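You operate a simulated robot arm through the tools that you are given. There is no shell and no other tool. Be economical: measure what you need, move in short steps, check, and stop when the job is done.

You run a simulated robot arm. Do the job below in one go: nothing can be reset, and whatever is moved stays where it is left.

TASK
Take the wash bottle on the island bench top and put it away on the sink bench top. Take the tub with the largest size on its label from the long bench top and put it in the white tray. Put the gas jar that says "G1" from the long bench top on top of the flask there and the gas jar that says "G2" on the white mat. Open the stoppers drawer. The order is free. Set down upright: wash bottle, tub, gas jar.

It is judged by the outcome, as a careful person would: the job done as asked, and still so three seconds after it is handed in. It fails if anything else is knocked over, pushed out of place, dropped, spilled or broken. Lids that push on must go on centred and level and be pressed home; caps that screw on are set level and turned clockwise until they are tight.

THE ROBOT
A 7-joint arm with a vacuum gripper on a trunk, on a base that drives. Base frame: it is fixed to the floor where the robot stands at the start and does not move with it; the origin is under the middle of the robot, x ahead of it, y to its left, z up; the surface under the hand at the start is at about z = 0.85. Units: m, degrees, N and s.
With the tool pointing down near the work surface it reaches from about 0.14 to 0.82 m from the robot's upright axis, wherever it stands. Its first joint turns from -166.0 to 166.0 degrees. Places, roughly: flask [-1.25, -1.75, 1]; gas jar [-1, -2, 1]; sink bench top [2.3, 5.2, 0.8]; stoppers drawer [3, -4.3, 0.7]; tub [-1, -1.5, 1]; wash bottle [0.75, 0.25, 1]; white mat [-1.1, -5.9, 0.9]; white tray (20x26x4 cm) [-1.2, -1.6, 0.9]. Payload 1.88 kg.
Tool frame: the origin (TCP) lies in the middle of the cups' lips, and z points out of the cups. The gripper has 1 cup of 0.032 m across, covering 0.032 by 0.032 m (tool x, y); the bellows give 0.014 m. With the vacuum on, a cup seals on a smooth face that it is pressed against (1 to 4 N); it does not hold porous or soft things. The pull reaches 41 N.
Orientation is told as [roll, pitch, yaw] about the base's x, y, z axes, in that order, counted from this pose: with the cups facing straight down, the tool's x points along the base's -x, its y along +y and its z along -z.

THE INTERFACE
- The arm moves only by the tool play_rows. Its arguments are lists of equal length, an entry for each row: "xyz": the shift along the tool's x, y, z in m, a list of three; "dr": the turn, a rotation vector about the tool's x, y, z in degrees, a list of three; "vacuum": the vacuum: 1 switches it on, 0 off. In form: {"xyz": [[dx, dy, dz], ...], "dr": [[wx, wy, wz], ...], "vacuum": [vacuum, ...]}. A call has 1 to 8 rows; each row is the pose to reach, as a shift and turn from the pose commanded when the call began, along the tool's axes at that moment. Rows are played at 5 a second. More than 0.05 m and 8.6 degrees between two rows, or a gripper value outside its range, and nothing of the call is played. Where a pose cannot be reached the arm comes as near as it can. A force on the tool above 40 N (or 10 N above the force at the start of the call, whichever is more), or a blocked arm, ends the call early, and 0.2 s more pass. The pull builds up within a second once a cup has sealed. Time passes only in rows, and 0.2 s behind the last, so rows that repeat a pose give it time. It gives the time, the measured TCP pose, the force on the tool (base axes) and the pull of the vacuum at its end, in the units of the frame above (readings bear some noise), with the torque about the TCP (base axes, N m) and any sound that the robot's microphone picked up.
- Cameras (640 x 400 px; columns grow to the right, rows downward): "scene" is now at [0.0175, 0.1798, 1.5775]; the picture's right is [0.06, -1.00, 0.00], its down [-0.69, -0.04, -0.72] and it looks along [0.72, 0.04, -0.69] (base axes); focal length 294 px, centre (320, 200). "wrist" rides on the gripper at [0.082, 0.014, -0.216] in the tool frame; the picture's right is [-0.17, 0.99, 0.00], its down [-0.91, -0.15, -0.37] and it looks along [-0.37, -0.06, 0.93] (tool axes); focal length 243 px, centre (320, 200). There is no depth. A picture from a camera that has moved, and an enlarged one, comes with that camera's place and axes in the base frame and with its lens. The place of the scene camera against the robot may be out by one fixed shift of up to 0.018 m in any direction.
- capture(camera): a new picture of that camera. No time passes.
- slide_trunk(by): slides the trunk up (or, below 0, down) by that many m; the arm and the scene camera ride with it, the base frame stays. It gives what a move gives, with no picture.
- base_move(legs): drives the robot by 1 to 6 legs, each [ahead, left, turn to the left] in m, m and degrees, along the robot's own axes; the way and the turn of a leg run together, so that a leg with both is an arc; at most 1.5 m and 180 degrees a leg. The arm and the cameras ride along, it lands a little off, and it stops where it bumps. It gives what a move gives.
- aim_head(pan, tilt): turns the head with the scene camera to pan (to the left, within 155 degrees either way) and tilt (down, from -29 to 69), counted from straight ahead of the robot. It gives what a move gives.
- enlarge(camera, box): a new picture of the part [left, top, right, bottom] of that camera's present view, enlarged. No time passes.
- job_done(): hands the job in; it is judged then, once.

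Work in short steps. Places have to be worked out from the pictures, the camera data and where the tool is seen: move nearer, look again, correct. Check each grasp and each placing, and mend what went wrong. You have 165 turns and 112 pictures in all, those below and enlarged ones among them. Switch the vacuum off and draw the arm clear of the work before you hand the job in, unless the task says otherwise; then end with one line.

The tools are called after "Emit:" by a JSON object that holds its "method" and its "body". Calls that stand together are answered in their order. play_rows: Moves the arm, as the interface text tells. Its arguments: {"type":"object","properties":{"xyz":{"type":"array","items":{"type":"array","items":{"type":"number"}}},"dr":{"type":"array","items":{"type":"array","items":{"type":"number"}}},"vacuum":{"type":"array","items":{"type":"number"}}},"required":["xyz","dr","vacuum"]} The other tools are called the same way: slide_trunk (by) slides the trunk up or down; base_move (legs) drives the base; aim_head (pan, tilt) turns the head that bears the scene camera; capture (camera) takes a picture; enlarge (camera, box) takes an enlarged picture of a part of a camera's view; job_done () hands the job in.

At the start:

```text
time: 0.0
tcp_pos: [0.4336, 0.3136, 1.1789]
tool_rot: [-0.1, 0.0, 0.0]
contact_force: [0.5, 0.6, -1.0]
torque: [0.01, -0.02, -0.03]
pull: 0.1
trunk travel left (down, up): [-0.525, 0.065]
robot x, y, heading: [-0.0007, 0.0006, 0.1]
head pan, tilt: [3.3, 44.0]
```

scene: 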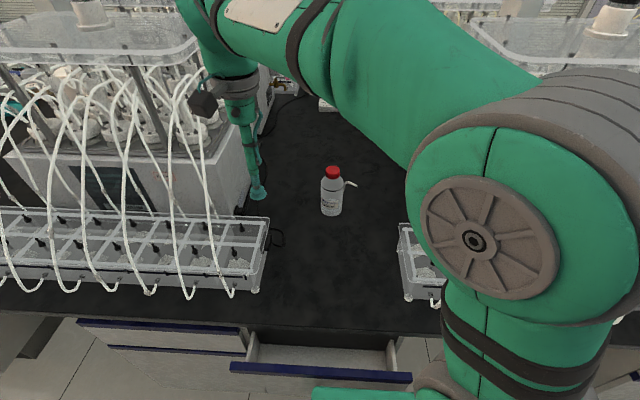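
wrist: 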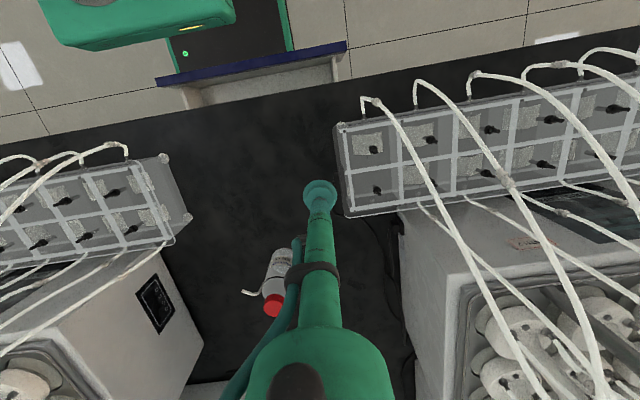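

The bottle looks to be at about (0.72, 0.17), with the cap top at about z=1.01. I'll zoom in on it before reaching.

Emit:
{"method": "enlarge", "body": {"camera": "scene", "box": [270, 140, 398, 220]}}

Emit:
{"method": "enlarge", "body": {"camera": "wrist", "box": [220, 230, 348, 310]}}

```text
5.00 times, centred on (334, 180) of scene
camera zoom: at [0.0175, 0.1798, 1.5775], right [0.06, -1.0, 0.0], down [-0.69, -0.04, -0.72], along [0.72, 0.04, -0.69], focal length 1469 px, centre (250, 300)
```

zoom: 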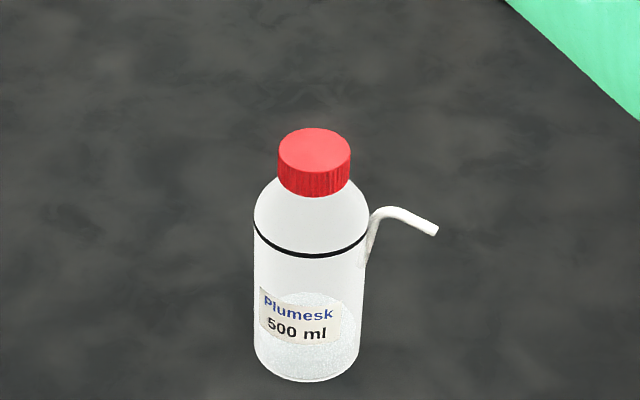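

```text
5.00 times, centred on (284, 270) of wrist
camera zoom: at [0.3523, 0.327, 1.3949], right [0.17, 0.99, 0.0], down [0.91, -0.15, 0.37], along [0.37, -0.06, -0.93], focal length 1213 px, centre (500, -150)
```

zoom: 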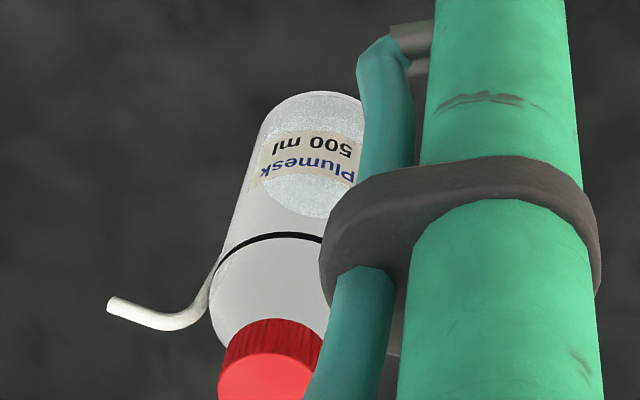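

Both views put the cap at about (0.72, 0.168, 1.01). I'll move over it and stop about 6 cm above.

Emit:
{"method": "play_rows", "body": {"xyz": [[-0.0406, -0.0209, 0.0143], [-0.0811, -0.0417, 0.0286], [-0.1217, -0.0626, 0.0429], [-0.1623, -0.0834, 0.0571], [-0.2029, -0.1043, 0.0714], [-0.2434, -0.1251, 0.0857], [-0.284, -0.146, 0.1], [-0.284, -0.146, 0.1]], "dr": [[0, 0, 0], [0, 0, 0], [0, 0, 0], [0, 0, 0], [0, 0, 0], [0, 0, 0], [0, 0, 0], [0, 0, 0]], "vacuum": [0, 0, 0, 0, 0, 0, 0, 0]}}

Emit:
{"method": "capture", "body": {"camera": "wrist"}}

Emit:
{"method": "capture", "body": {"camera": "scene"}}

```text
time: 1.8
tcp_pos: [0.7207, 0.1647, 1.0766]
tool_rot: [0.0, 0.1, 0.0]
contact_force: [-1.0, -0.7, 0.1]
torque: [0.01, 0.01, -0.02]
pull: 0.0
trunk travel left (down, up): [-0.525, 0.065]
robot x, y, heading: [-0.0002, 0.0009, 0.1]
head pan, tilt: [3.3, 44.0]
```

```text
107 pictures are left
camera wrist: at [0.6395, 0.1788, 1.2926], right [0.17, 0.99, 0.0], down [0.91, -0.15, 0.37], along [0.37, -0.06, -0.93], focal length 243 px, centre (320, 200)
```

wrist: 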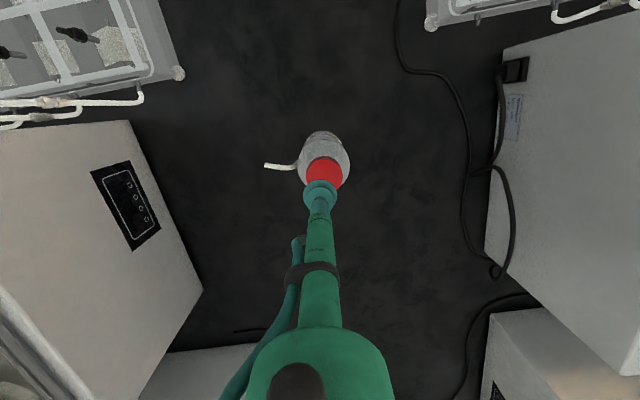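

```text
106 pictures are left
camera scene: at [0.018, 0.1796, 1.5775], right [0.06, -1.0, 0.0], down [-0.69, -0.04, -0.72], along [0.72, 0.04, -0.7], focal length 294 px, centre (320, 200)
```

scene: 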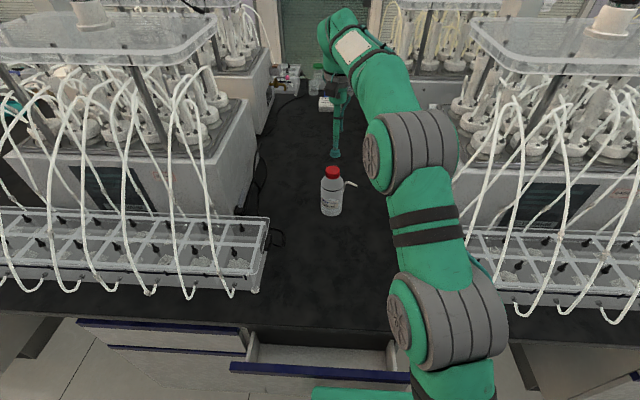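

The cap is at about (0.722, 0.170). I'll correct y and drop to about z=1.035, then check.

Emit:
{"method": "play_rows", "body": {"xyz": [[-0.001, 0.006, 0.0], [-0.001, 0.006, 0.02], [-0.001, 0.006, 0.04], [-0.001, 0.006, 0.04]], "dr": [[0, 0, 0], [0, 0, 0], [0, 0, 0], [0, 0, 0]], "vacuum": [0, 0, 0, 0]}}

Emit:
{"method": "enlarge", "body": {"camera": "wrist", "box": [256, 140, 384, 220]}}

Emit:
{"method": "enlarge", "body": {"camera": "scene", "box": [270, 130, 398, 210]}}

```text
time: 2.8
tcp_pos: [0.7176, 0.1729, 1.0352]
tool_rot: [0.0, 0.0, -0.1]
contact_force: [-0.8, 0.5, -0.4]
torque: [0.0, -0.01, -0.01]
pull: 0.1
trunk travel left (down, up): [-0.525, 0.065]
robot x, y, heading: [-0.0002, -0.0, 0.2]
head pan, tilt: [3.3, 44.0]
```

```text
5.00 times, centred on (320, 180) of wrist
camera zoom: at [0.6364, 0.1868, 1.2526], right [0.17, 0.99, 0.0], down [0.91, -0.15, 0.37], along [0.37, -0.06, -0.93], focal length 1213 px, centre (320, 300)
```

zoom: 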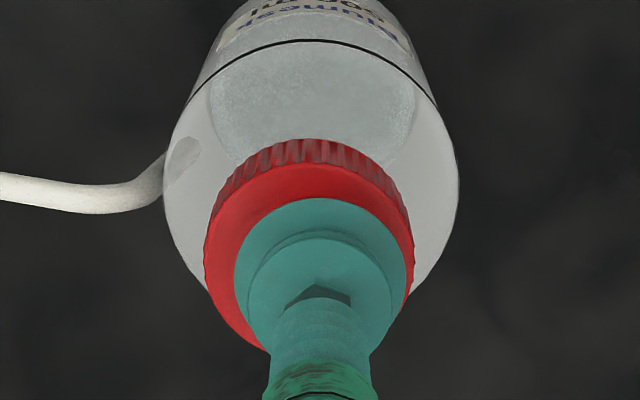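

```text
5.00 times, centred on (334, 170) of scene
camera zoom: at [0.0177, 0.1798, 1.5775], right [0.06, -1.0, 0.0], down [-0.69, -0.04, -0.72], along [0.72, 0.04, -0.69], focal length 1469 px, centre (250, 350)
```

zoom: 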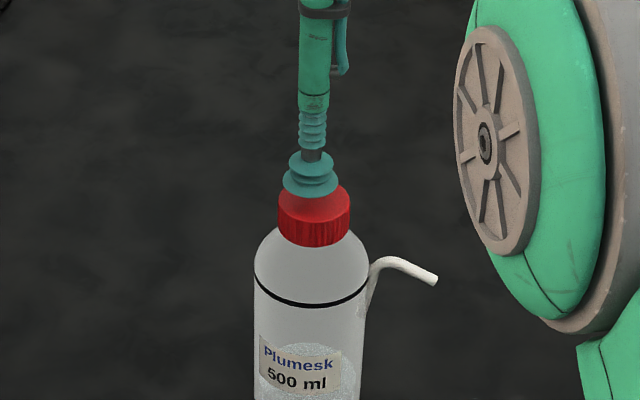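

The cup is nearly centred, about 2 mm too far +y, and still a little above the cap. I'll lower it slowly with the vacuum on.

Emit:
{"method": "play_rows", "body": {"xyz": [[0, -0.002, 0.006], [0, -0.002, 0.012], [0, -0.002, 0.016], [0, -0.002, 0.018], [0, -0.002, 0.018]], "dr": [[0, 0, 0], [0, 0, 0], [0, 0, 0], [0, 0, 0], [0, 0, 0]], "vacuum": [1, 1, 1, 1, 1]}}

```text
time: 4.0
tcp_pos: [0.7182, 0.171, 1.0213]
tool_rot: [0.2, 0.0, 0.0]
contact_force: [-0.7, 0.2, 2.7]
torque: [0.08, 0.09, -0.02]
pull: 40.3
trunk travel left (down, up): [-0.525, 0.065]
robot x, y, heading: [0.0021, 0.0009, -0.3]
head pan, tilt: [3.3, 44.0]
```

It sealed with a pull of 40. I'll lift the bottle and draw it back toward the robot.

Emit:
{"method": "play_rows", "body": {"xyz": [[0, 0, -0.03], [0, 0, -0.06], [0, 0, -0.1], [0.04, 0, -0.12], [0.08, 0, -0.13], [0.12, 0, -0.14], [0.16, 0, -0.14], [0.16, 0, -0.14]], "dr": [[0, 0, 0], [0, 0, 0], [0, 0, 0], [0, 0, 0], [0, 0, 0], [0, 0, 0], [0, 0, 0], [0, 0, 0]], "vacuum": [1, 1, 1, 1, 1, 1, 1, 1]}}

Emit:
{"method": "aim_head", "body": {"pan": 75, "tilt": 20}}

Emit:
{"method": "capture", "body": {"camera": "scene"}}

Emit:
{"method": "capture", "body": {"camera": "wrist"}}

```text
time: 5.8
tcp_pos: [0.5543, 0.1748, 1.1629]
tool_rot: [0.1, -0.1, -0.1]
contact_force: [-0.6, -0.4, -0.2]
torque: [0.07, 0.03, -0.02]
pull: 40.6
trunk travel left (down, up): [-0.525, 0.065]
robot x, y, heading: [0.0001, 0.0033, -0.2]
head pan, tilt: [3.3, 44.0]
```

```text
time: 7.2
tcp_pos: [0.5548, 0.1739, 1.1625]
tool_rot: [-0.1, -0.1, 0.0]
contact_force: [-0.1, 0.2, -1.0]
torque: [0.05, 0.06, 0.0]
pull: 40.8
trunk travel left (down, up): [-0.525, 0.065]
robot x, y, heading: [0.0005, -0.0006, 0.0]
head pan, tilt: [75.0, 20.0]
```

```text
103 pictures are left
camera scene: at [-0.0403, 0.265, 1.6147], right [0.97, -0.26, 0.0], down [-0.09, -0.33, -0.94], along [0.24, 0.91, -0.34], focal length 294 px, centre (320, 200)
```

scene: 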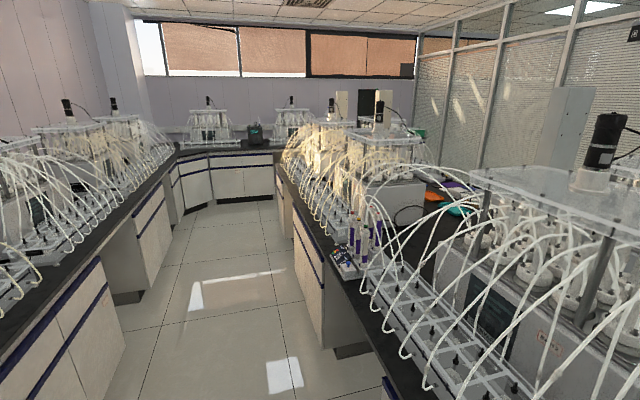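

```text
102 pictures are left
camera wrist: at [0.4732, 0.188, 1.3785], right [0.17, 0.99, 0.0], down [0.91, -0.15, 0.37], along [0.37, -0.06, -0.93], focal length 243 px, centre (320, 200)
```

wrist: 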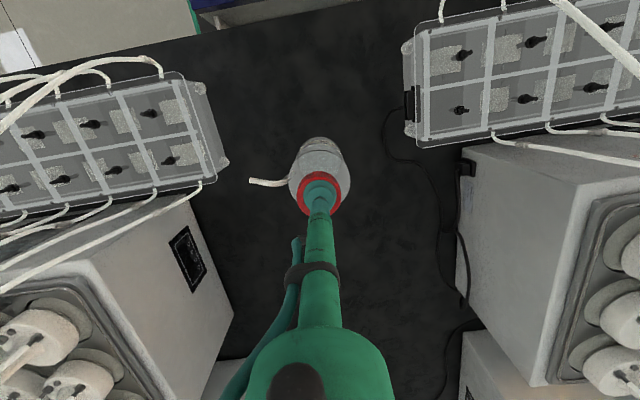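

The bottle is held securely. The aisle runs along +y between the benches, with edges at about x=0.35 and x=-0.8. I'll retract further, back to mid-aisle, and then turn left.

Emit:
{"method": "play_rows", "body": {"xyz": [[0.04, 0, -0.02], [0.08, 0, -0.04], [0.12, 0, -0.05], [0.15, 0, -0.05], [0.15, 0, -0.05]], "dr": [[0, 0, 0], [0, 0, 0], [0, 0, 0], [0, 0, 0], [0, 0, 0]], "vacuum": [1, 1, 1, 1, 1]}}

Emit:
{"method": "aim_head", "body": {"pan": 0, "tilt": 55}}

Emit:
{"method": "capture", "body": {"camera": "scene"}}

```text
time: 8.4
tcp_pos: [0.4064, 0.1718, 1.2105]
tool_rot: [0.0, -0.1, 0.0]
contact_force: [-0.1, -0.2, -0.8]
torque: [0.05, 0.04, 0.05]
pull: 40.2
trunk travel left (down, up): [-0.525, 0.065]
robot x, y, heading: [-0.0022, -0.0007, 0.0]
head pan, tilt: [75.0, 20.0]
```

```text
time: 9.9
tcp_pos: [0.4068, 0.1718, 1.2113]
tool_rot: [0.0, 0.0, 0.0]
contact_force: [-0.3, -0.3, -0.7]
torque: [0.05, 0.05, 0.02]
pull: 40.4
trunk travel left (down, up): [-0.525, 0.065]
robot x, y, heading: [0.0031, -0.0031, 0.2]
head pan, tilt: [0.0, 55.0]
```

```text
101 pictures are left
camera scene: at [0.0076, 0.1751, 1.5627], right [0.0, -1.0, 0.0], down [-0.82, 0.0, -0.57], along [0.57, 0.0, -0.82], focal length 294 px, centre (320, 200)
```

scene: 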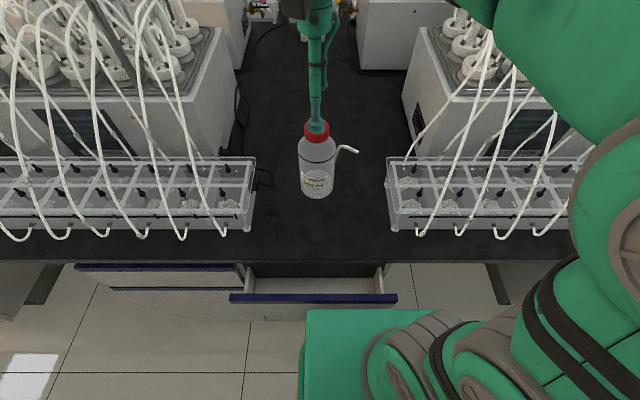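

I'll back up 0.22 m, which clears the open drawer, and then turn left 90°.

Emit:
{"method": "base_move", "body": {"legs": [[-0.22, 0, 0], [0, 0, 90]]}}

Emit:
{"method": "aim_head", "body": {"pan": 0, "tilt": 25}}

Emit:
{"method": "capture", "body": {"camera": "scene"}}

```text
time: 15.4
tcp_pos: [-0.3956, 0.4034, 1.2112]
tool_rot: [0.0, -0.1, 91.1]
contact_force: [-0.1, 0.3, -1.0]
torque: [-0.05, 0.02, -0.01]
pull: 40.7
trunk travel left (down, up): [-0.525, 0.065]
robot x, y, heading: [-0.2148, 0.0024, 91.4]
head pan, tilt: [0.0, 55.0]
```

```text
time: 16.4
tcp_pos: [-0.3951, 0.4039, 1.2103]
tool_rot: [0.0, 0.1, 91.3]
contact_force: [-0.3, 1.5, -0.9]
torque: [-0.04, 0.02, -0.01]
pull: 40.7
trunk travel left (down, up): [-0.525, 0.065]
robot x, y, heading: [-0.2197, 0.0034, 91.4]
head pan, tilt: [0.0, 25.0]
```

```text
100 pictures are left
camera scene: at [-0.3837, 0.0398, 1.6066], right [1.0, 0.02, 0.0], down [0.01, -0.42, -0.91], along [-0.02, 0.91, -0.42], focal length 294 px, centre (320, 200)
```

scene: 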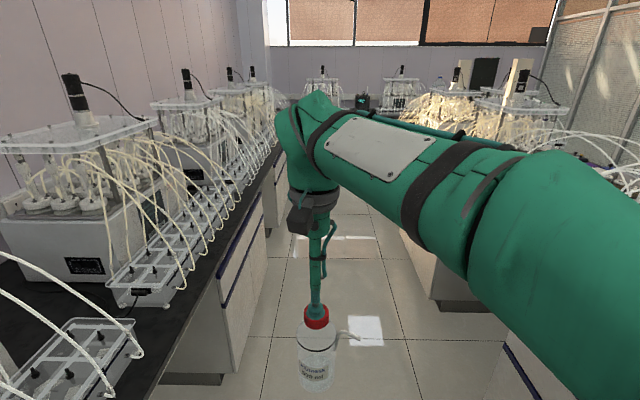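

The aisle ahead is clear. I'll drive forward 2.5 m and then look.

Emit:
{"method": "base_move", "body": {"legs": [[0, 0, -1.4], [1.3, 0, 0], [1.2, 0, 0]]}}

Emit:
{"method": "aim_head", "body": {"pan": -35, "tilt": 25}}

Emit:
{"method": "capture", "body": {"camera": "scene"}}

Emit:
{"method": "aim_head", "body": {"pan": 20, "tilt": 25}}

Emit:
{"method": "capture", "body": {"camera": "scene"}}

```text
time: 28.7
tcp_pos: [-0.2818, 2.8608, 1.2108]
tool_rot: [0.0, -0.1, 87.1]
contact_force: [-1.1, -0.1, -1.7]
torque: [0.0, 0.03, 0.0]
pull: 41.1
trunk travel left (down, up): [-0.525, 0.065]
robot x, y, heading: [-0.1314, 2.4418, 87.4]
head pan, tilt: [0.0, 25.0]
```

```text
time: 29.7
tcp_pos: [-0.2818, 2.859, 1.2106]
tool_rot: [0.0, 0.1, 87.1]
contact_force: [0.4, 0.3, -1.5]
torque: [-0.05, 0.04, 0.0]
pull: 41.2
trunk travel left (down, up): [-0.525, 0.065]
robot x, y, heading: [-0.1298, 2.4467, 87.3]
head pan, tilt: [-35.0, 25.0]
```

```text
99 pictures are left
camera scene: at [-0.2448, 2.4775, 1.6067], right [0.79, -0.61, 0.0], down [-0.26, -0.33, -0.91], along [0.55, 0.72, -0.42], focal length 294 px, centre (320, 200)
```

scene: 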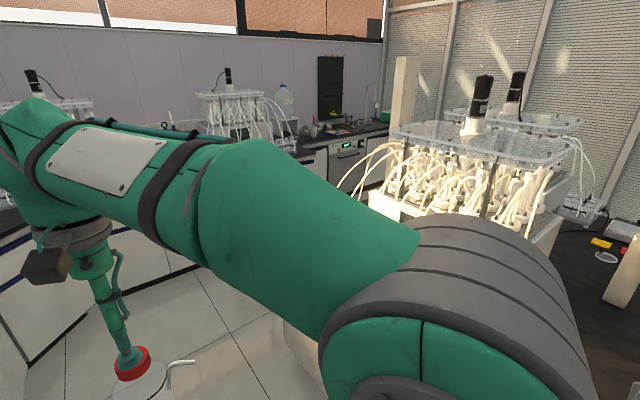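

```text
time: 30.9
tcp_pos: [-0.282, 2.8608, 1.211]
tool_rot: [-0.1, 0.1, 87.2]
contact_force: [-0.7, -0.1, -0.7]
torque: [0.01, 0.01, -0.03]
pull: 40.3
trunk travel left (down, up): [-0.525, 0.065]
robot x, y, heading: [-0.1306, 2.4454, 87.1]
head pan, tilt: [20.0, 25.0]
```

```text
98 pictures are left
camera scene: at [-0.3284, 2.4926, 1.6067], right [0.96, 0.3, 0.0], down [0.13, -0.4, -0.91], along [-0.27, 0.87, -0.42], focal length 294 px, centre (320, 200)
```

scene: 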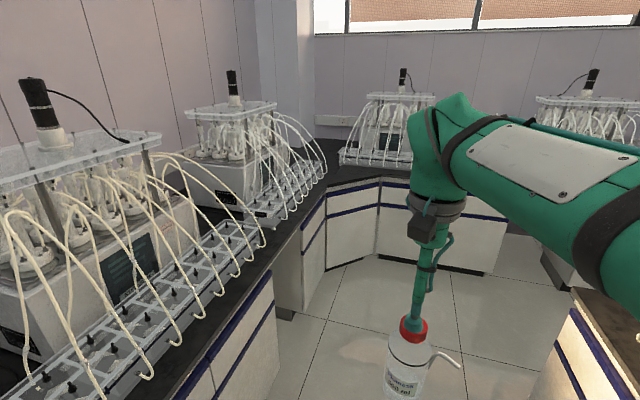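

The far bench front is at about y=4.6 and the island ends at about y=3.45. I'll drive into the cross-aisle at about y=3.98, turn right and look.

Emit:
{"method": "base_move", "body": {"legs": [[0, 0, 2.5], [1.5, 0, 0], [0, 0, -90]]}}

Emit:
{"method": "aim_head", "body": {"pan": 15, "tilt": 25}}

Emit:
{"method": "capture", "body": {"camera": "scene"}}

```text
time: 42.5
tcp_pos: [0.2805, 4.0616, 1.2103]
tool_rot: [0.1, 0.0, -1.8]
contact_force: [-0.5, -0.2, -1.3]
torque: [0.04, 0.06, -0.02]
pull: 40.5
trunk travel left (down, up): [-0.525, 0.065]
robot x, y, heading: [-0.131, 3.9019, -1.7]
head pan, tilt: [20.0, 25.0]
```

```text
time: 43.2
tcp_pos: [0.2795, 4.0622, 1.21]
tool_rot: [0.0, 0.0, -1.8]
contact_force: [-1.1, 0.5, -2.5]
torque: [0.01, 0.0, 0.01]
pull: 41.2
trunk travel left (down, up): [-0.525, 0.065]
robot x, y, heading: [-0.1309, 3.9024, -1.9]
head pan, tilt: [15.0, 25.0]
```

```text
97 pictures are left
camera scene: at [-0.1014, 4.1008, 1.6067], right [0.23, -0.97, 0.0], down [-0.41, -0.1, -0.91], along [0.88, 0.21, -0.42], focal length 294 px, centre (320, 200)
```

scene: 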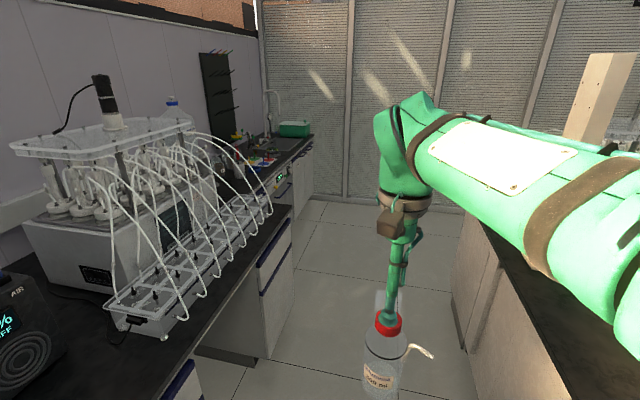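

The aisle here is centred at about y=4.1, and the sink is further on along the left bench. I'll correct the heading, drift left and drive 2 m.

Emit:
{"method": "base_move", "body": {"legs": [[0, 0, 1.8], [1.2, 0.17, 0], [0.85, 0, 0]]}}

Emit:
{"method": "aim_head", "body": {"pan": 70, "tilt": 35}}

Emit:
{"method": "capture", "body": {"camera": "scene"}}

```text
time: 53.7
tcp_pos: [2.307, 4.2799, 1.211]
tool_rot: [0.0, 0.0, 0.6]
contact_force: [-0.2, -0.5, -1.1]
torque: [0.03, 0.01, -0.01]
pull: 41.6
trunk travel left (down, up): [-0.525, 0.065]
robot x, y, heading: [1.9038, 4.1055, 0.7]
head pan, tilt: [15.0, 25.0]
```

```text
time: 55.0
tcp_pos: [2.3074, 4.2791, 1.2109]
tool_rot: [0.1, -0.1, 0.6]
contact_force: [-0.5, -0.5, -1.1]
torque: [0.02, 0.06, -0.02]
pull: 41.0
trunk travel left (down, up): [-0.525, 0.065]
robot x, y, heading: [1.904, 4.1039, 0.6]
head pan, tilt: [70.0, 35.0]
```

```text
96 pictures are left
camera scene: at [1.8653, 4.3612, 1.5909], right [0.94, -0.33, 0.0], down [-0.19, -0.54, -0.82], along [0.27, 0.77, -0.57], focal length 294 px, centre (320, 200)
```

scene: 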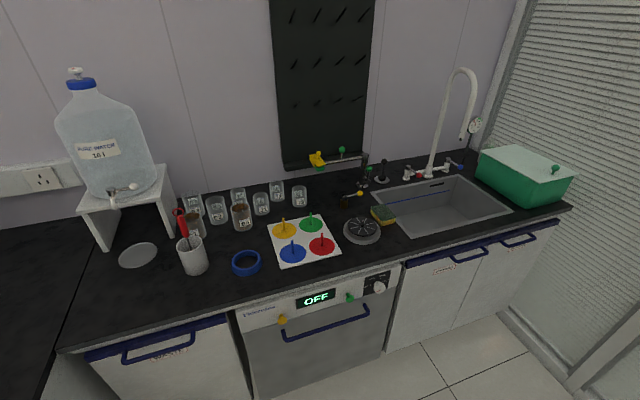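

The sink bench spans about x=1.37–3.15 with its front edge at about y=4.95. A clear spot lies around (1.55, 5.06), left of the red-handled mug and in front of the glass dish. I'll turn left and line up.

Emit:
{"method": "base_move", "body": {"legs": [[0, 0, 89.4], [0.27, 0.2, 0]]}}

Emit:
{"method": "aim_head", "body": {"pan": 10, "tilt": 50}}

Emit:
{"method": "capture", "body": {"camera": "scene"}}

Emit:
{"method": "capture", "body": {"camera": "wrist"}}

```text
time: 60.9
tcp_pos: [1.5558, 4.7947, 1.2106]
tool_rot: [0.0, 0.1, 87.7]
contact_force: [-0.4, -0.3, -1.8]
torque: [-0.05, 0.01, 0.02]
pull: 40.8
trunk travel left (down, up): [-0.525, 0.065]
robot x, y, heading: [1.7119, 4.3809, 87.9]
head pan, tilt: [70.0, 35.0]
```

```text
time: 62.2
tcp_pos: [1.5549, 4.7921, 1.2105]
tool_rot: [0.0, -0.1, 87.7]
contact_force: [-0.2, -0.1, -0.7]
torque: [-0.03, 0.04, -0.03]
pull: 41.2
trunk travel left (down, up): [-0.525, 0.065]
robot x, y, heading: [1.7112, 4.3796, 87.9]
head pan, tilt: [10.0, 50.0]
```

```text
95 pictures are left
camera scene: at [1.5305, 4.4149, 1.5692], right [0.99, 0.14, 0.0], down [0.11, -0.76, -0.64], along [-0.09, 0.64, -0.77], focal length 294 px, centre (320, 200)
```

scene: 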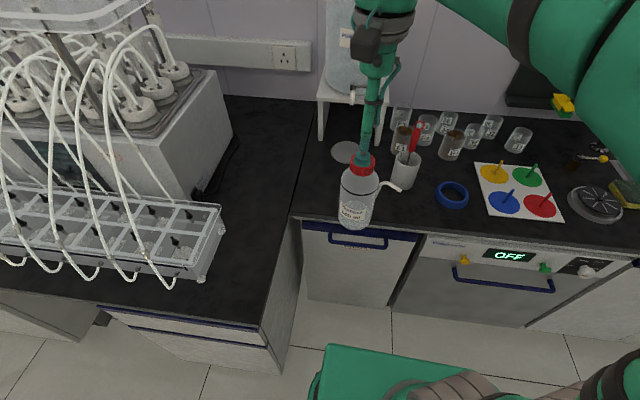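

```text
94 pictures are left
camera wrist: at [1.5397, 4.7135, 1.4261], right [-0.98, 0.2, 0.0], down [0.19, 0.91, 0.37], along [0.08, 0.37, -0.93], focal length 243 px, centre (320, 200)
```

wrist: 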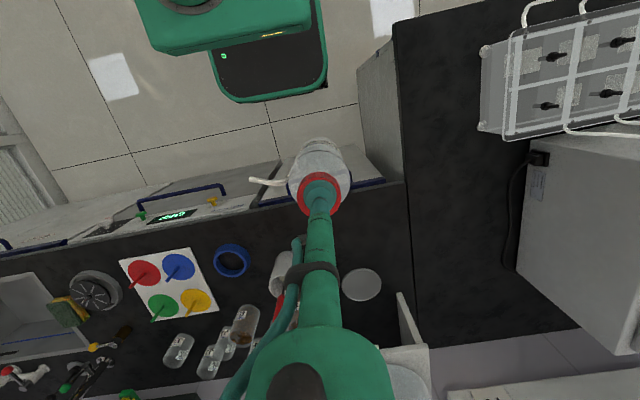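

I'll put the bottle at about (1.53, 5.05). First I'll move over that spot at the current height.

Emit:
{"method": "play_rows", "body": {"xyz": [[-0.043, 0.006, 0], [-0.085, 0.012, 0], [-0.128, 0.018, 0], [-0.171, 0.024, 0], [-0.213, 0.03, 0], [-0.256, 0.035, 0], [-0.256, 0.035, 0.04], [-0.256, 0.035, 0.08]], "dr": [[0, 0, 0], [0, 0, 0], [0, 0, 0], [0, 0, 0], [0, 0, 0], [0, 0, 0], [0, 0, 0], [0, 0, 0]], "vacuum": [1, 1, 1, 1, 1, 1, 1, 1]}}

Emit:
{"method": "capture", "body": {"camera": "scene"}}

Emit:
{"method": "capture", "body": {"camera": "wrist"}}

```text
time: 64.0
tcp_pos: [1.5272, 5.0495, 1.1291]
tool_rot: [0.0, 0.1, 87.7]
contact_force: [-0.9, 0.5, -1.9]
torque: [-0.04, -0.02, 0.0]
pull: 40.5
trunk travel left (down, up): [-0.525, 0.065]
robot x, y, heading: [1.7117, 4.3804, 87.7]
head pan, tilt: [10.0, 50.0]
```

```text
93 pictures are left
camera scene: at [1.5302, 4.4159, 1.5691], right [0.99, 0.14, 0.0], down [0.1, -0.76, -0.64], along [-0.09, 0.64, -0.77], focal length 294 px, centre (320, 200)
```

scene: 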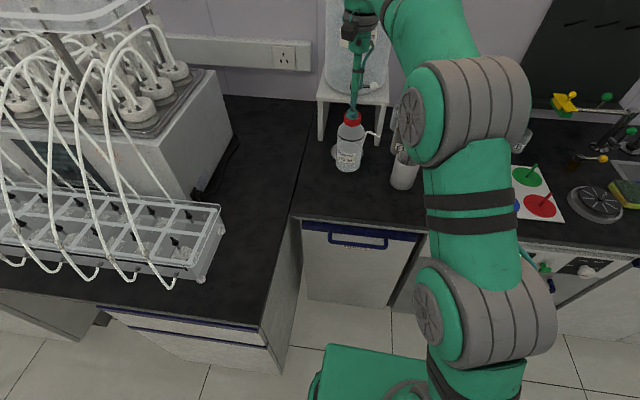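

```text
92 pictures are left
camera wrist: at [1.5118, 4.9694, 1.3446], right [-0.98, 0.2, 0.0], down [0.19, 0.91, 0.37], along [0.08, 0.37, -0.93], focal length 243 px, centre (320, 200)
```

wrist: 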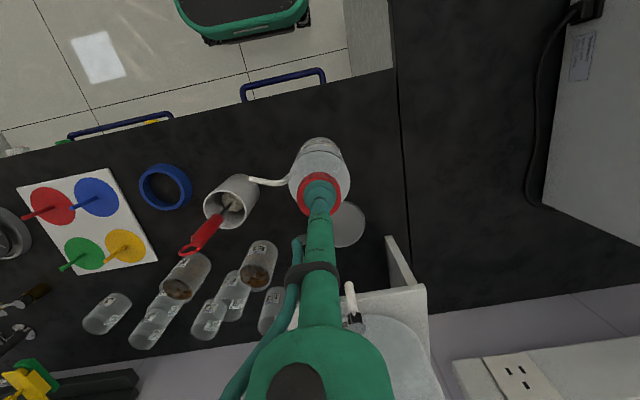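

The spot is clear: the mug is at x≈1.71 and the near edge of the dish at y≈5.19. I'll lower it.

Emit:
{"method": "play_rows", "body": {"xyz": [[0, 0, 0.03], [0, 0, 0.06], [0, 0, 0.08], [0, 0, 0.09], [0, 0, 0.097], [0, 0, 0.103], [0, 0, 0.106], [0, 0, 0.106]], "dr": [[0, 0, 0], [0, 0, 0], [0, 0, 0], [0, 0, 0], [0, 0, 0], [0, 0, 0], [0, 0, 0], [0, 0, 0]], "vacuum": [1, 1, 1, 1, 1, 1, 1, 1]}}

Emit:
{"method": "enlarge", "body": {"camera": "scene", "box": [286, 100, 414, 180]}}

```text
time: 65.8
tcp_pos: [1.5308, 5.05, 1.0255]
tool_rot: [0.1, 0.0, 87.8]
contact_force: [-0.4, 0.1, -1.8]
torque: [-0.03, 0.04, 0.02]
pull: 41.0
trunk travel left (down, up): [-0.525, 0.065]
robot x, y, heading: [1.7065, 4.3815, 87.9]
head pan, tilt: [10.0, 50.0]
```

```text
5.00 times, centred on (350, 140) of scene
camera zoom: at [1.5305, 4.415, 1.5692], right [0.99, 0.14, 0.0], down [0.1, -0.76, -0.64], along [-0.09, 0.64, -0.77], focal length 1469 px, centre (170, 500)
```

zoom: 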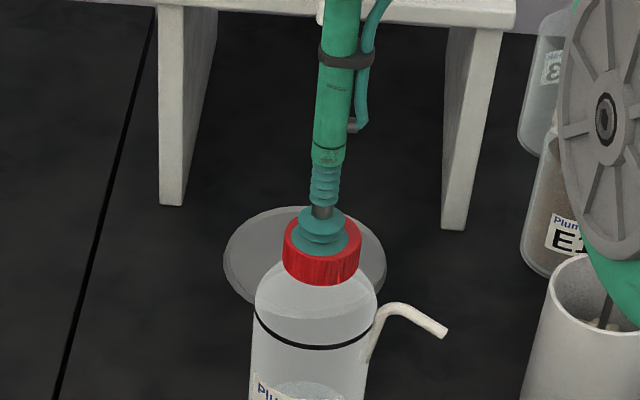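

There's no contact yet, so I'll creep down.

Emit:
{"method": "play_rows", "body": {"xyz": [[0, 0, 0.002], [0, 0, 0.004], [0, 0, 0.006], [0, 0, 0.008], [0, 0, 0.008]], "dr": [[0, 0, 0], [0, 0, 0], [0, 0, 0], [0, 0, 0], [0, 0, 0]], "vacuum": [1, 1, 1, 1, 1]}}

```text
time: 67.0
tcp_pos: [1.5301, 5.051, 1.0199]
tool_rot: [0.1, -0.2, 87.8]
contact_force: [0.8, -2.9, 17.6]
torque: [-0.1, -0.01, -0.01]
pull: 40.7
trunk travel left (down, up): [-0.525, 0.065]
robot x, y, heading: [1.7092, 4.3797, 87.9]
head pan, tilt: [10.0, 50.0]
```

It's touching with about 18 N. I'll ease off 3 mm, release and rise.

Emit:
{"method": "play_rows", "body": {"xyz": [[0, 0, -0.003], [0, 0, -0.003], [0, 0, -0.003], [0, 0, -0.003], [0, 0, -0.003]], "dr": [[0, 0, 0], [0, 0, 0], [0, 0, 0], [0, 0, 0], [0, 0, 0]], "vacuum": [1, 0, 0, 0, 0]}}

Emit:
{"method": "play_rows", "body": {"xyz": [[0, 0, -0.005], [0, 0, -0.02], [0, 0, -0.05], [0, 0, -0.09], [0, 0, -0.13], [0.04, 0, -0.15], [0.08, 0, -0.15]], "dr": [[0, 0, 0], [0, 0, 0], [0, 0, 0], [0, 0, 0], [0, 0, 0], [0, 0, 0], [0, 0, 0]], "vacuum": [0, 0, 0, 0, 0, 0, 0]}}

Emit:
{"method": "capture", "body": {"camera": "scene"}}

```text
time: 68.2
tcp_pos: [1.5305, 5.0503, 1.0206]
tool_rot: [0.0, -0.1, 87.9]
contact_force: [-0.2, 0.6, 0.3]
torque: [-0.02, -0.03, -0.01]
pull: 0.1
trunk travel left (down, up): [-0.525, 0.065]
robot x, y, heading: [1.7124, 4.3826, 87.9]
head pan, tilt: [10.0, 50.0]
```

```text
time: 69.8
tcp_pos: [1.5284, 4.9721, 1.1702]
tool_rot: [0.0, 0.0, 87.7]
contact_force: [-0.1, -1.2, -0.2]
torque: [0.01, 0.04, -0.03]
pull: 0.0
trunk travel left (down, up): [-0.525, 0.065]
robot x, y, heading: [1.7108, 4.3804, 87.6]
head pan, tilt: [10.0, 50.0]
```

```text
90 pictures are left
camera scene: at [1.5307, 4.4144, 1.5692], right [0.99, 0.14, 0.0], down [0.1, -0.76, -0.64], along [-0.09, 0.64, -0.77], focal length 294 px, centre (320, 200)
```

scene: 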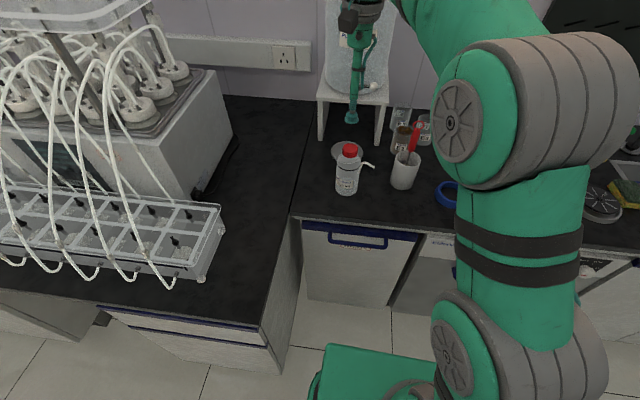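

The wash bottle is standing where I wanted it. I'll retract the arm, back off and head to the long bench, starting with the drive west.

Emit:
{"method": "play_rows", "body": {"xyz": [[0.045, 0, -0.01], [0.09, 0, -0.02], [0.135, 0, -0.03], [0.18, 0, -0.04], [0.22, 0, -0.04]], "dr": [[0, 0, 0], [0, 0, 0], [0, 0, 0], [0, 0, 0], [0, 0, 0]], "vacuum": [0, 0, 0, 0, 0]}}

Emit:
{"method": "base_move", "body": {"legs": [[-0.3, 0, 0], [0, 0, 92], [1.3, 0, 0]]}}

Emit:
{"method": "aim_head", "body": {"pan": 0, "tilt": 25}}

Emit:
{"method": "capture", "body": {"camera": "scene"}}

```text
time: 71.0
tcp_pos: [1.5169, 4.7505, 1.209]
tool_rot: [0.1, 0.0, 87.8]
contact_force: [1.5, -0.8, 0.7]
torque: [0.04, 0.04, -0.04]
pull: 0.1
trunk travel left (down, up): [-0.525, 0.065]
robot x, y, heading: [1.71, 4.3832, 88.0]
head pan, tilt: [10.0, 50.0]
```

```text
time: 83.2
tcp_pos: [-0.0131, 3.9477, 1.2084]
tool_rot: [0.0, -0.1, 177.9]
contact_force: [-0.3, 0.7, -0.2]
torque: [0.01, -0.03, 0.0]
pull: 0.1
trunk travel left (down, up): [-0.525, 0.065]
robot x, y, heading: [0.3569, 4.1454, 177.8]
head pan, tilt: [10.0, 50.0]
```

```text
time: 84.0
tcp_pos: [-0.0134, 3.9485, 1.2096]
tool_rot: [0.0, 0.0, 177.9]
contact_force: [0.2, -0.5, -0.2]
torque: [-0.04, 0.01, -0.02]
pull: 0.0
trunk travel left (down, up): [-0.525, 0.065]
robot x, y, heading: [0.3581, 4.1431, 177.8]
head pan, tilt: [0.0, 25.0]
```

```text
89 pictures are left
camera scene: at [0.314, 3.9915, 1.6066], right [0.04, 1.0, 0.0], down [0.42, -0.02, -0.91], along [-0.91, 0.03, -0.42], focal length 294 px, centre (320, 200)
```

scene: 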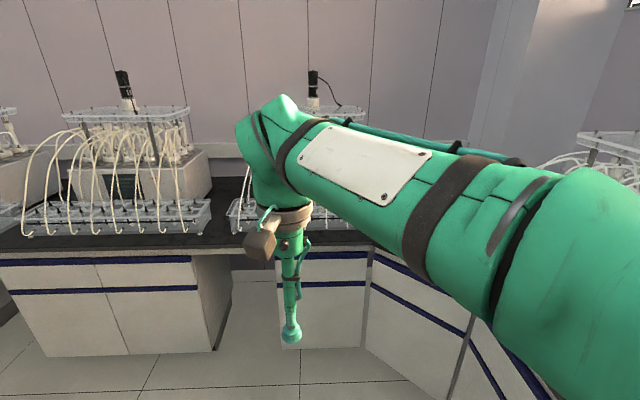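

I'll drive on, turn left to face -y and go down the aisle.

Emit:
{"method": "base_move", "body": {"legs": [[0.57, 0, 0], [0, 0, 92.2], [1.4, 0, 0]]}}

Emit:
{"method": "capture", "body": {"camera": "scene"}}

```text
time: 97.8
tcp_pos: [0.1009, 2.4494, 1.2097]
tool_rot: [0.0, 0.0, -85.6]
contact_force: [0.0, -0.7, 0.9]
torque: [-0.03, -0.02, -0.02]
pull: 0.1
trunk travel left (down, up): [-0.525, 0.065]
robot x, y, heading: [-0.1361, 2.7946, -85.4]
head pan, tilt: [0.0, 25.0]
```

```text
88 pictures are left
camera scene: at [0.027, 2.7865, 1.6067], right [-1.0, -0.08, 0.0], down [-0.03, 0.42, -0.91], along [0.07, -0.9, -0.42], focal length 294 px, centre (320, 200)
```

scene: 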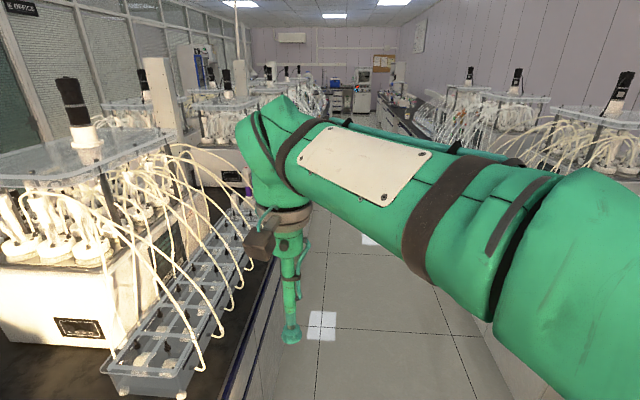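

I'll correct the heading, shift right to mid-aisle and drive on.

Emit:
{"method": "base_move", "body": {"legs": [[0, -0.13, -4.6], [1.4, 0, 0], [1.4, 0, 0]]}}

Emit:
{"method": "aim_head", "body": {"pan": -25, "tilt": 30}}

Emit:
{"method": "capture", "body": {"camera": "scene"}}

```text
time: 112.2
tcp_pos: [-0.1886, -0.3915, 1.2091]
tool_rot: [0.1, -0.1, -94.9]
contact_force: [0.2, 0.4, -0.4]
torque: [-0.01, 0.0, -0.03]
pull: 0.1
trunk travel left (down, up): [-0.525, 0.065]
robot x, y, heading: [-0.362, -0.0158, -94.8]
head pan, tilt: [0.0, 25.0]
```

```text
time: 113.1
tcp_pos: [-0.1888, -0.391, 1.2092]
tool_rot: [0.0, -0.1, -94.7]
contact_force: [0.3, -0.2, -0.2]
torque: [0.02, 0.04, -0.02]
pull: 0.0
trunk travel left (down, up): [-0.525, 0.065]
robot x, y, heading: [-0.3632, -0.0125, -94.7]
head pan, tilt: [-25.0, 30.0]
```

```text
87 pictures are left
camera scene: at [-0.248, -0.0348, 1.5987], right [-0.87, 0.49, 0.0], down [0.25, 0.43, -0.87], along [-0.43, -0.75, -0.5], focal length 294 px, centre (320, 200)
```

scene: 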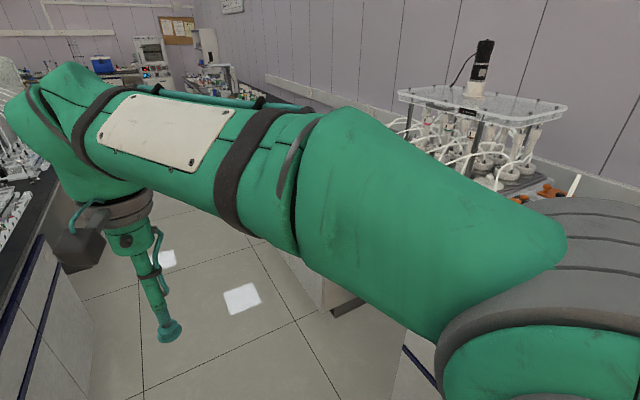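

I'll shift away from the long bench, drive to about y=-1.65 and turn to face it.

Emit:
{"method": "base_move", "body": {"legs": [[0, 0.17, 4.7], [1.45, 0, 0], [0, 0, -90]]}}

Emit:
{"method": "aim_head", "body": {"pan": 0, "tilt": 35}}

Emit:
{"method": "capture", "body": {"camera": "scene"}}

Emit:
{"method": "capture", "body": {"camera": "wrist"}}

```text
time: 125.1
tcp_pos: [-0.5594, -1.6626, 1.2098]
tool_rot: [0.0, 0.1, -180.0]
contact_force: [-0.7, -0.3, 0.4]
torque: [0.02, 0.02, 0.0]
pull: 0.0
trunk travel left (down, up): [-0.525, 0.065]
robot x, y, heading: [-0.1986, -1.4562, -180.1]
head pan, tilt: [-25.0, 30.0]
```

```text
time: 126.0
tcp_pos: [-0.5607, -1.6616, 1.2088]
tool_rot: [-0.1, 0.0, -179.9]
contact_force: [-0.7, 0.2, -0.4]
torque: [-0.02, -0.03, 0.0]
pull: 0.1
trunk travel left (down, up): [-0.525, 0.065]
robot x, y, heading: [-0.1976, -1.4543, -180.1]
head pan, tilt: [0.0, 35.0]
```

```text
86 pictures are left
camera scene: at [-0.2303, -1.6067, 1.5909], right [0.0, 1.0, 0.0], down [0.57, 0.0, -0.82], along [-0.82, 0.0, -0.57], focal length 294 px, centre (320, 200)
```

scene: 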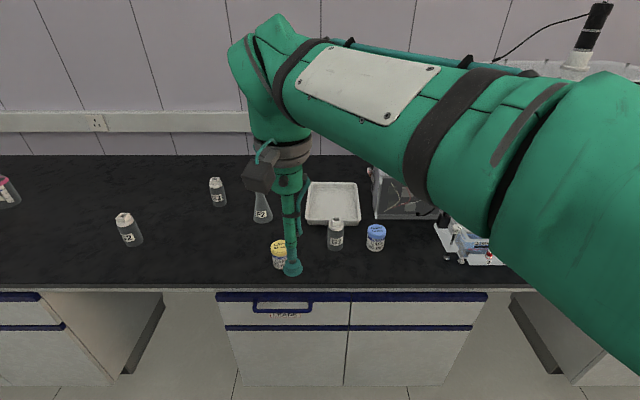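

```text
85 pictures are left
camera wrist: at [-0.4768, -1.6756, 1.4248], right [-0.17, -0.99, 0.0], down [-0.91, 0.15, 0.37], along [-0.37, 0.06, -0.93], focal length 243 px, centre (320, 200)
```

wrist: 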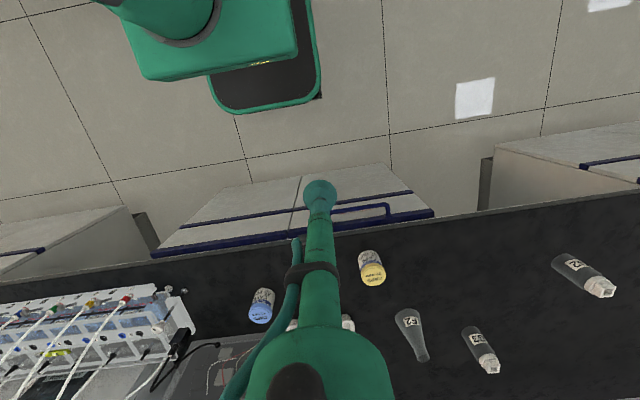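

Tubs, jars, the flask and the white tray are all visible. I'll zoom in to read the labels.

Emit:
{"method": "enlarge", "body": {"camera": "scene", "box": [240, 160, 400, 280]}}

Emit:
{"method": "enlarge", "body": {"camera": "scene", "box": [90, 160, 250, 260]}}

Emit:
{"method": "enlarge", "body": {"camera": "wrist", "box": [220, 230, 420, 355]}}

```text
3.33 times, centred on (320, 220) of scene
camera zoom: at [-0.2303, -1.6067, 1.5909], right [0.0, 1.0, 0.0], down [0.57, 0.0, -0.82], along [-0.82, 0.0, -0.57], focal length 979 px, centre (320, 133)
```

zoom: 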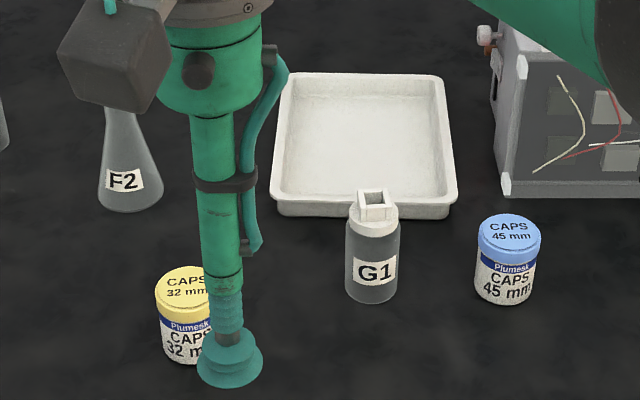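

```text
4.00 times, centred on (170, 210) of scene
camera zoom: at [-0.2303, -1.6067, 1.5909], right [0.0, 1.0, 0.0], down [0.57, 0.0, -0.82], along [-0.82, 0.0, -0.57], focal length 1175 px, centre (920, 160)
```

zoom: 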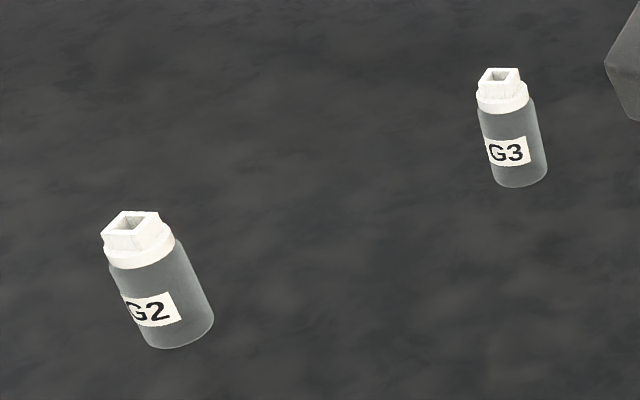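

```text
3.20 times, centred on (320, 292) of wrist
camera zoom: at [-0.4768, -1.6756, 1.4248], right [-0.17, -0.99, 0.0], down [-0.91, 0.15, 0.37], along [-0.37, 0.06, -0.93], focal length 776 px, centre (320, -96)
```

zoom: 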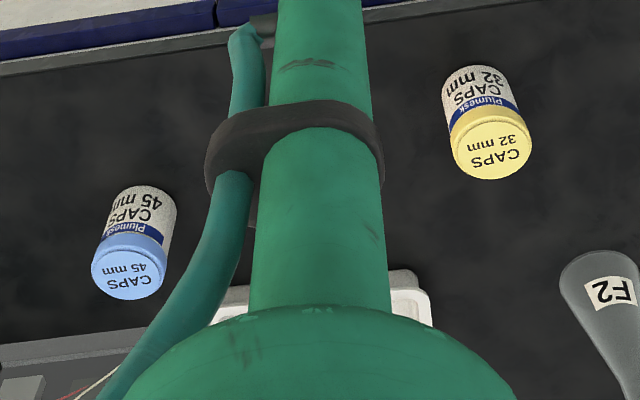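

The labels read 45 mm (blue) and 32 mm (yellow). I'll drive forward 0.25 m, and also look left and right for other tubs and get an unobstructed view of the flask.

Emit:
{"method": "base_move", "body": {"legs": [[0.25, 0, 0]]}}

Emit:
{"method": "aim_head", "body": {"pan": 35, "tilt": 40}}

Emit:
{"method": "capture", "body": {"camera": "scene"}}

Emit:
{"method": "aim_head", "body": {"pan": -35, "tilt": 40}}

Emit:
{"method": "capture", "body": {"camera": "scene"}}

```text
time: 127.9
tcp_pos: [-0.8132, -1.6645, 1.2074]
tool_rot: [0.0, 0.0, -179.8]
contact_force: [-0.2, 0.4, 0.5]
torque: [0.03, -0.02, -0.01]
pull: 0.0
trunk travel left (down, up): [-0.525, 0.065]
robot x, y, heading: [-0.4497, -1.4572, -179.7]
head pan, tilt: [0.0, 35.0]
```

```text
time: 128.9
tcp_pos: [-0.8118, -1.6641, 1.2083]
tool_rot: [0.1, 0.0, -179.7]
contact_force: [0.4, 0.4, -0.7]
torque: [-0.06, -0.02, -0.03]
pull: 0.1
trunk travel left (down, up): [-0.525, 0.065]
robot x, y, heading: [-0.4542, -1.4551, -180.0]
head pan, tilt: [35.0, 40.0]
```

```text
81 pictures are left
camera scene: at [-0.4644, -1.656, 1.5833], right [-0.58, 0.82, 0.0], down [0.53, 0.37, -0.77], along [-0.63, -0.44, -0.64], focal length 294 px, centre (320, 200)
```

scene: 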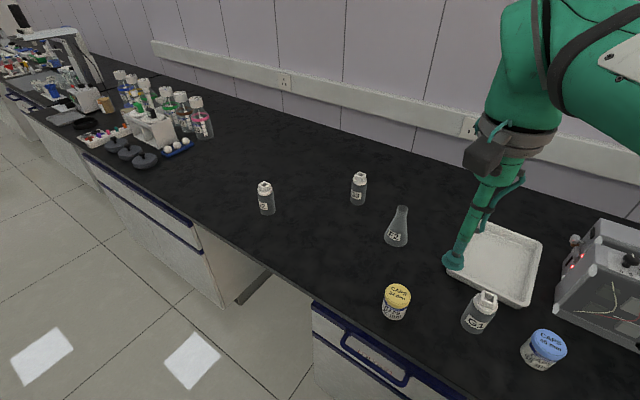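

```text
time: 130.3
tcp_pos: [-0.8118, -1.6632, 1.2093]
tool_rot: [0.0, 0.0, -179.9]
contact_force: [0.5, 0.2, 0.3]
torque: [0.01, -0.02, 0.01]
pull: 0.1
trunk travel left (down, up): [-0.525, 0.065]
robot x, y, heading: [-0.4492, -1.455, -179.6]
head pan, tilt: [-35.0, 40.0]
```

```text
80 pictures are left
camera scene: at [-0.4647, -1.5586, 1.5833], right [0.57, 0.82, 0.0], down [0.53, -0.37, -0.77], along [-0.63, 0.44, -0.64], focal length 294 px, centre (320, 200)
```

scene: 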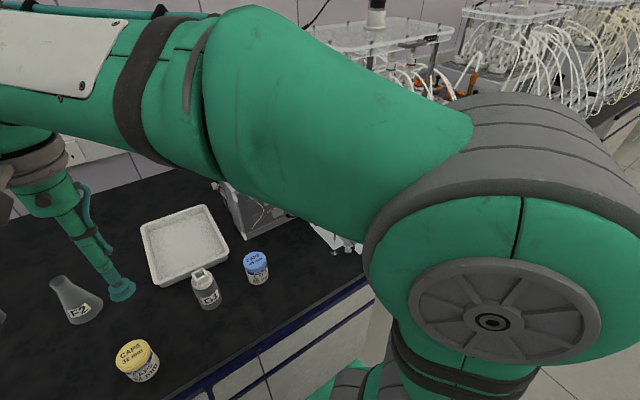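

Only two tubs are here, so 45 mm is the largest. I'll look closely at the flask and jar tops.

Emit:
{"method": "enlarge", "body": {"camera": "scene", "box": [140, 235, 284, 325]}}

Emit:
{"method": "enlarge", "body": {"camera": "scene", "box": [30, 255, 126, 315]}}

```text
4.44 times, centred on (212, 280) of scene
camera zoom: at [-0.4647, -1.5586, 1.5833], right [0.57, 0.82, 0.0], down [0.53, -0.37, -0.77], along [-0.63, 0.44, -0.64], focal length 1306 px, centre (800, -156)
```

zoom: 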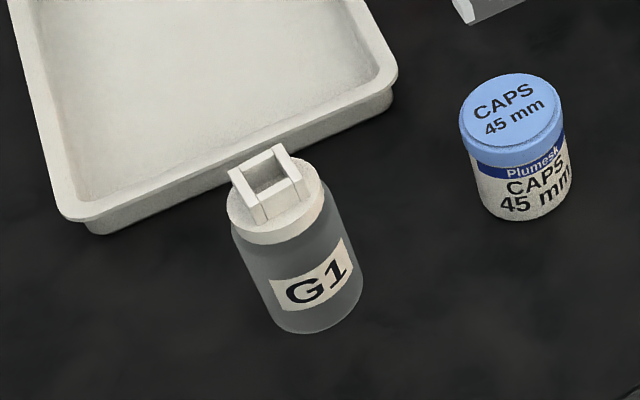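

```text
6.67 times, centred on (78, 285) of scene
camera zoom: at [-0.4647, -1.5586, 1.5833], right [0.57, 0.82, 0.0], down [0.53, -0.37, -0.77], along [-0.63, 0.44, -0.64], focal length 1958 px, centre (1933, -367)
```

zoom: 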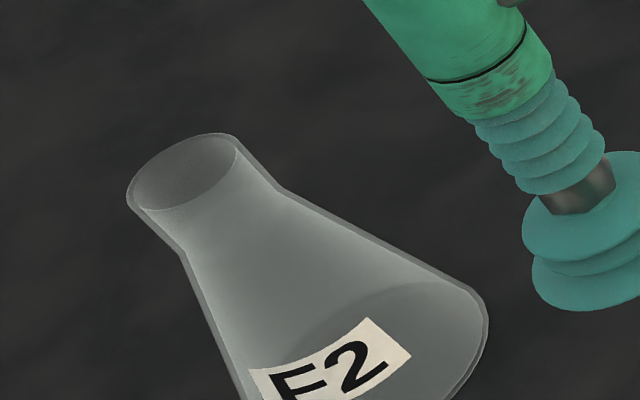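

The jars have an open square handle on the lid, so they need a side grip. I'll do the tub first and move above it, to about (-1.0, -1.41).

Emit:
{"method": "play_rows", "body": {"xyz": [[-0.0269, -0.0363, 0.0186], [-0.0537, -0.0726, 0.0371], [-0.0806, -0.1089, 0.0557], [-0.1074, -0.1451, 0.0743], [-0.1343, -0.1814, 0.0929], [-0.1611, -0.2177, 0.1114], [-0.188, -0.254, 0.13], [-0.188, -0.254, 0.17]], "dr": [[0, 0, 0], [0, 0, 0], [0, 0, 0], [0, 0, 0], [0, 0, 0], [0, 0, 0], [0, 0, 0], [0, 0, 0]], "vacuum": [0, 0, 0, 0, 0, 0, 0, 0]}}

Emit:
{"method": "capture", "body": {"camera": "wrist"}}

```text
time: 132.1
tcp_pos: [-0.9975, -1.4128, 1.0357]
tool_rot: [0.1, -0.1, -179.8]
contact_force: [-0.2, -0.6, -0.7]
torque: [0.01, -0.03, 0.02]
pull: 0.0
trunk travel left (down, up): [-0.525, 0.065]
robot x, y, heading: [-0.4493, -1.4547, -179.8]
head pan, tilt: [-35.0, 40.0]
```

```text
77 pictures are left
camera wrist: at [-0.9149, -1.4263, 1.251], right [-0.16, -0.99, 0.0], down [-0.91, 0.15, 0.37], along [-0.37, 0.06, -0.93], focal length 243 px, centre (320, 200)
```

wrist: 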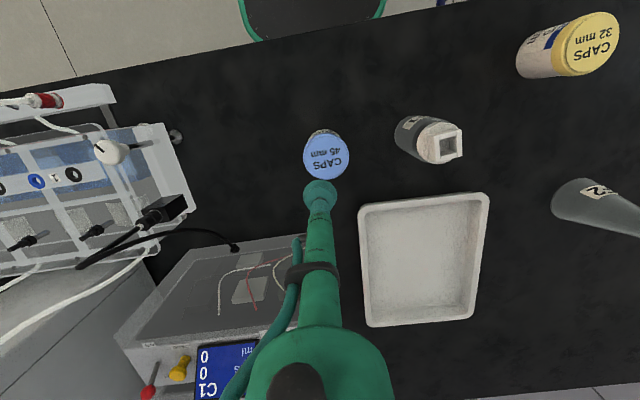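

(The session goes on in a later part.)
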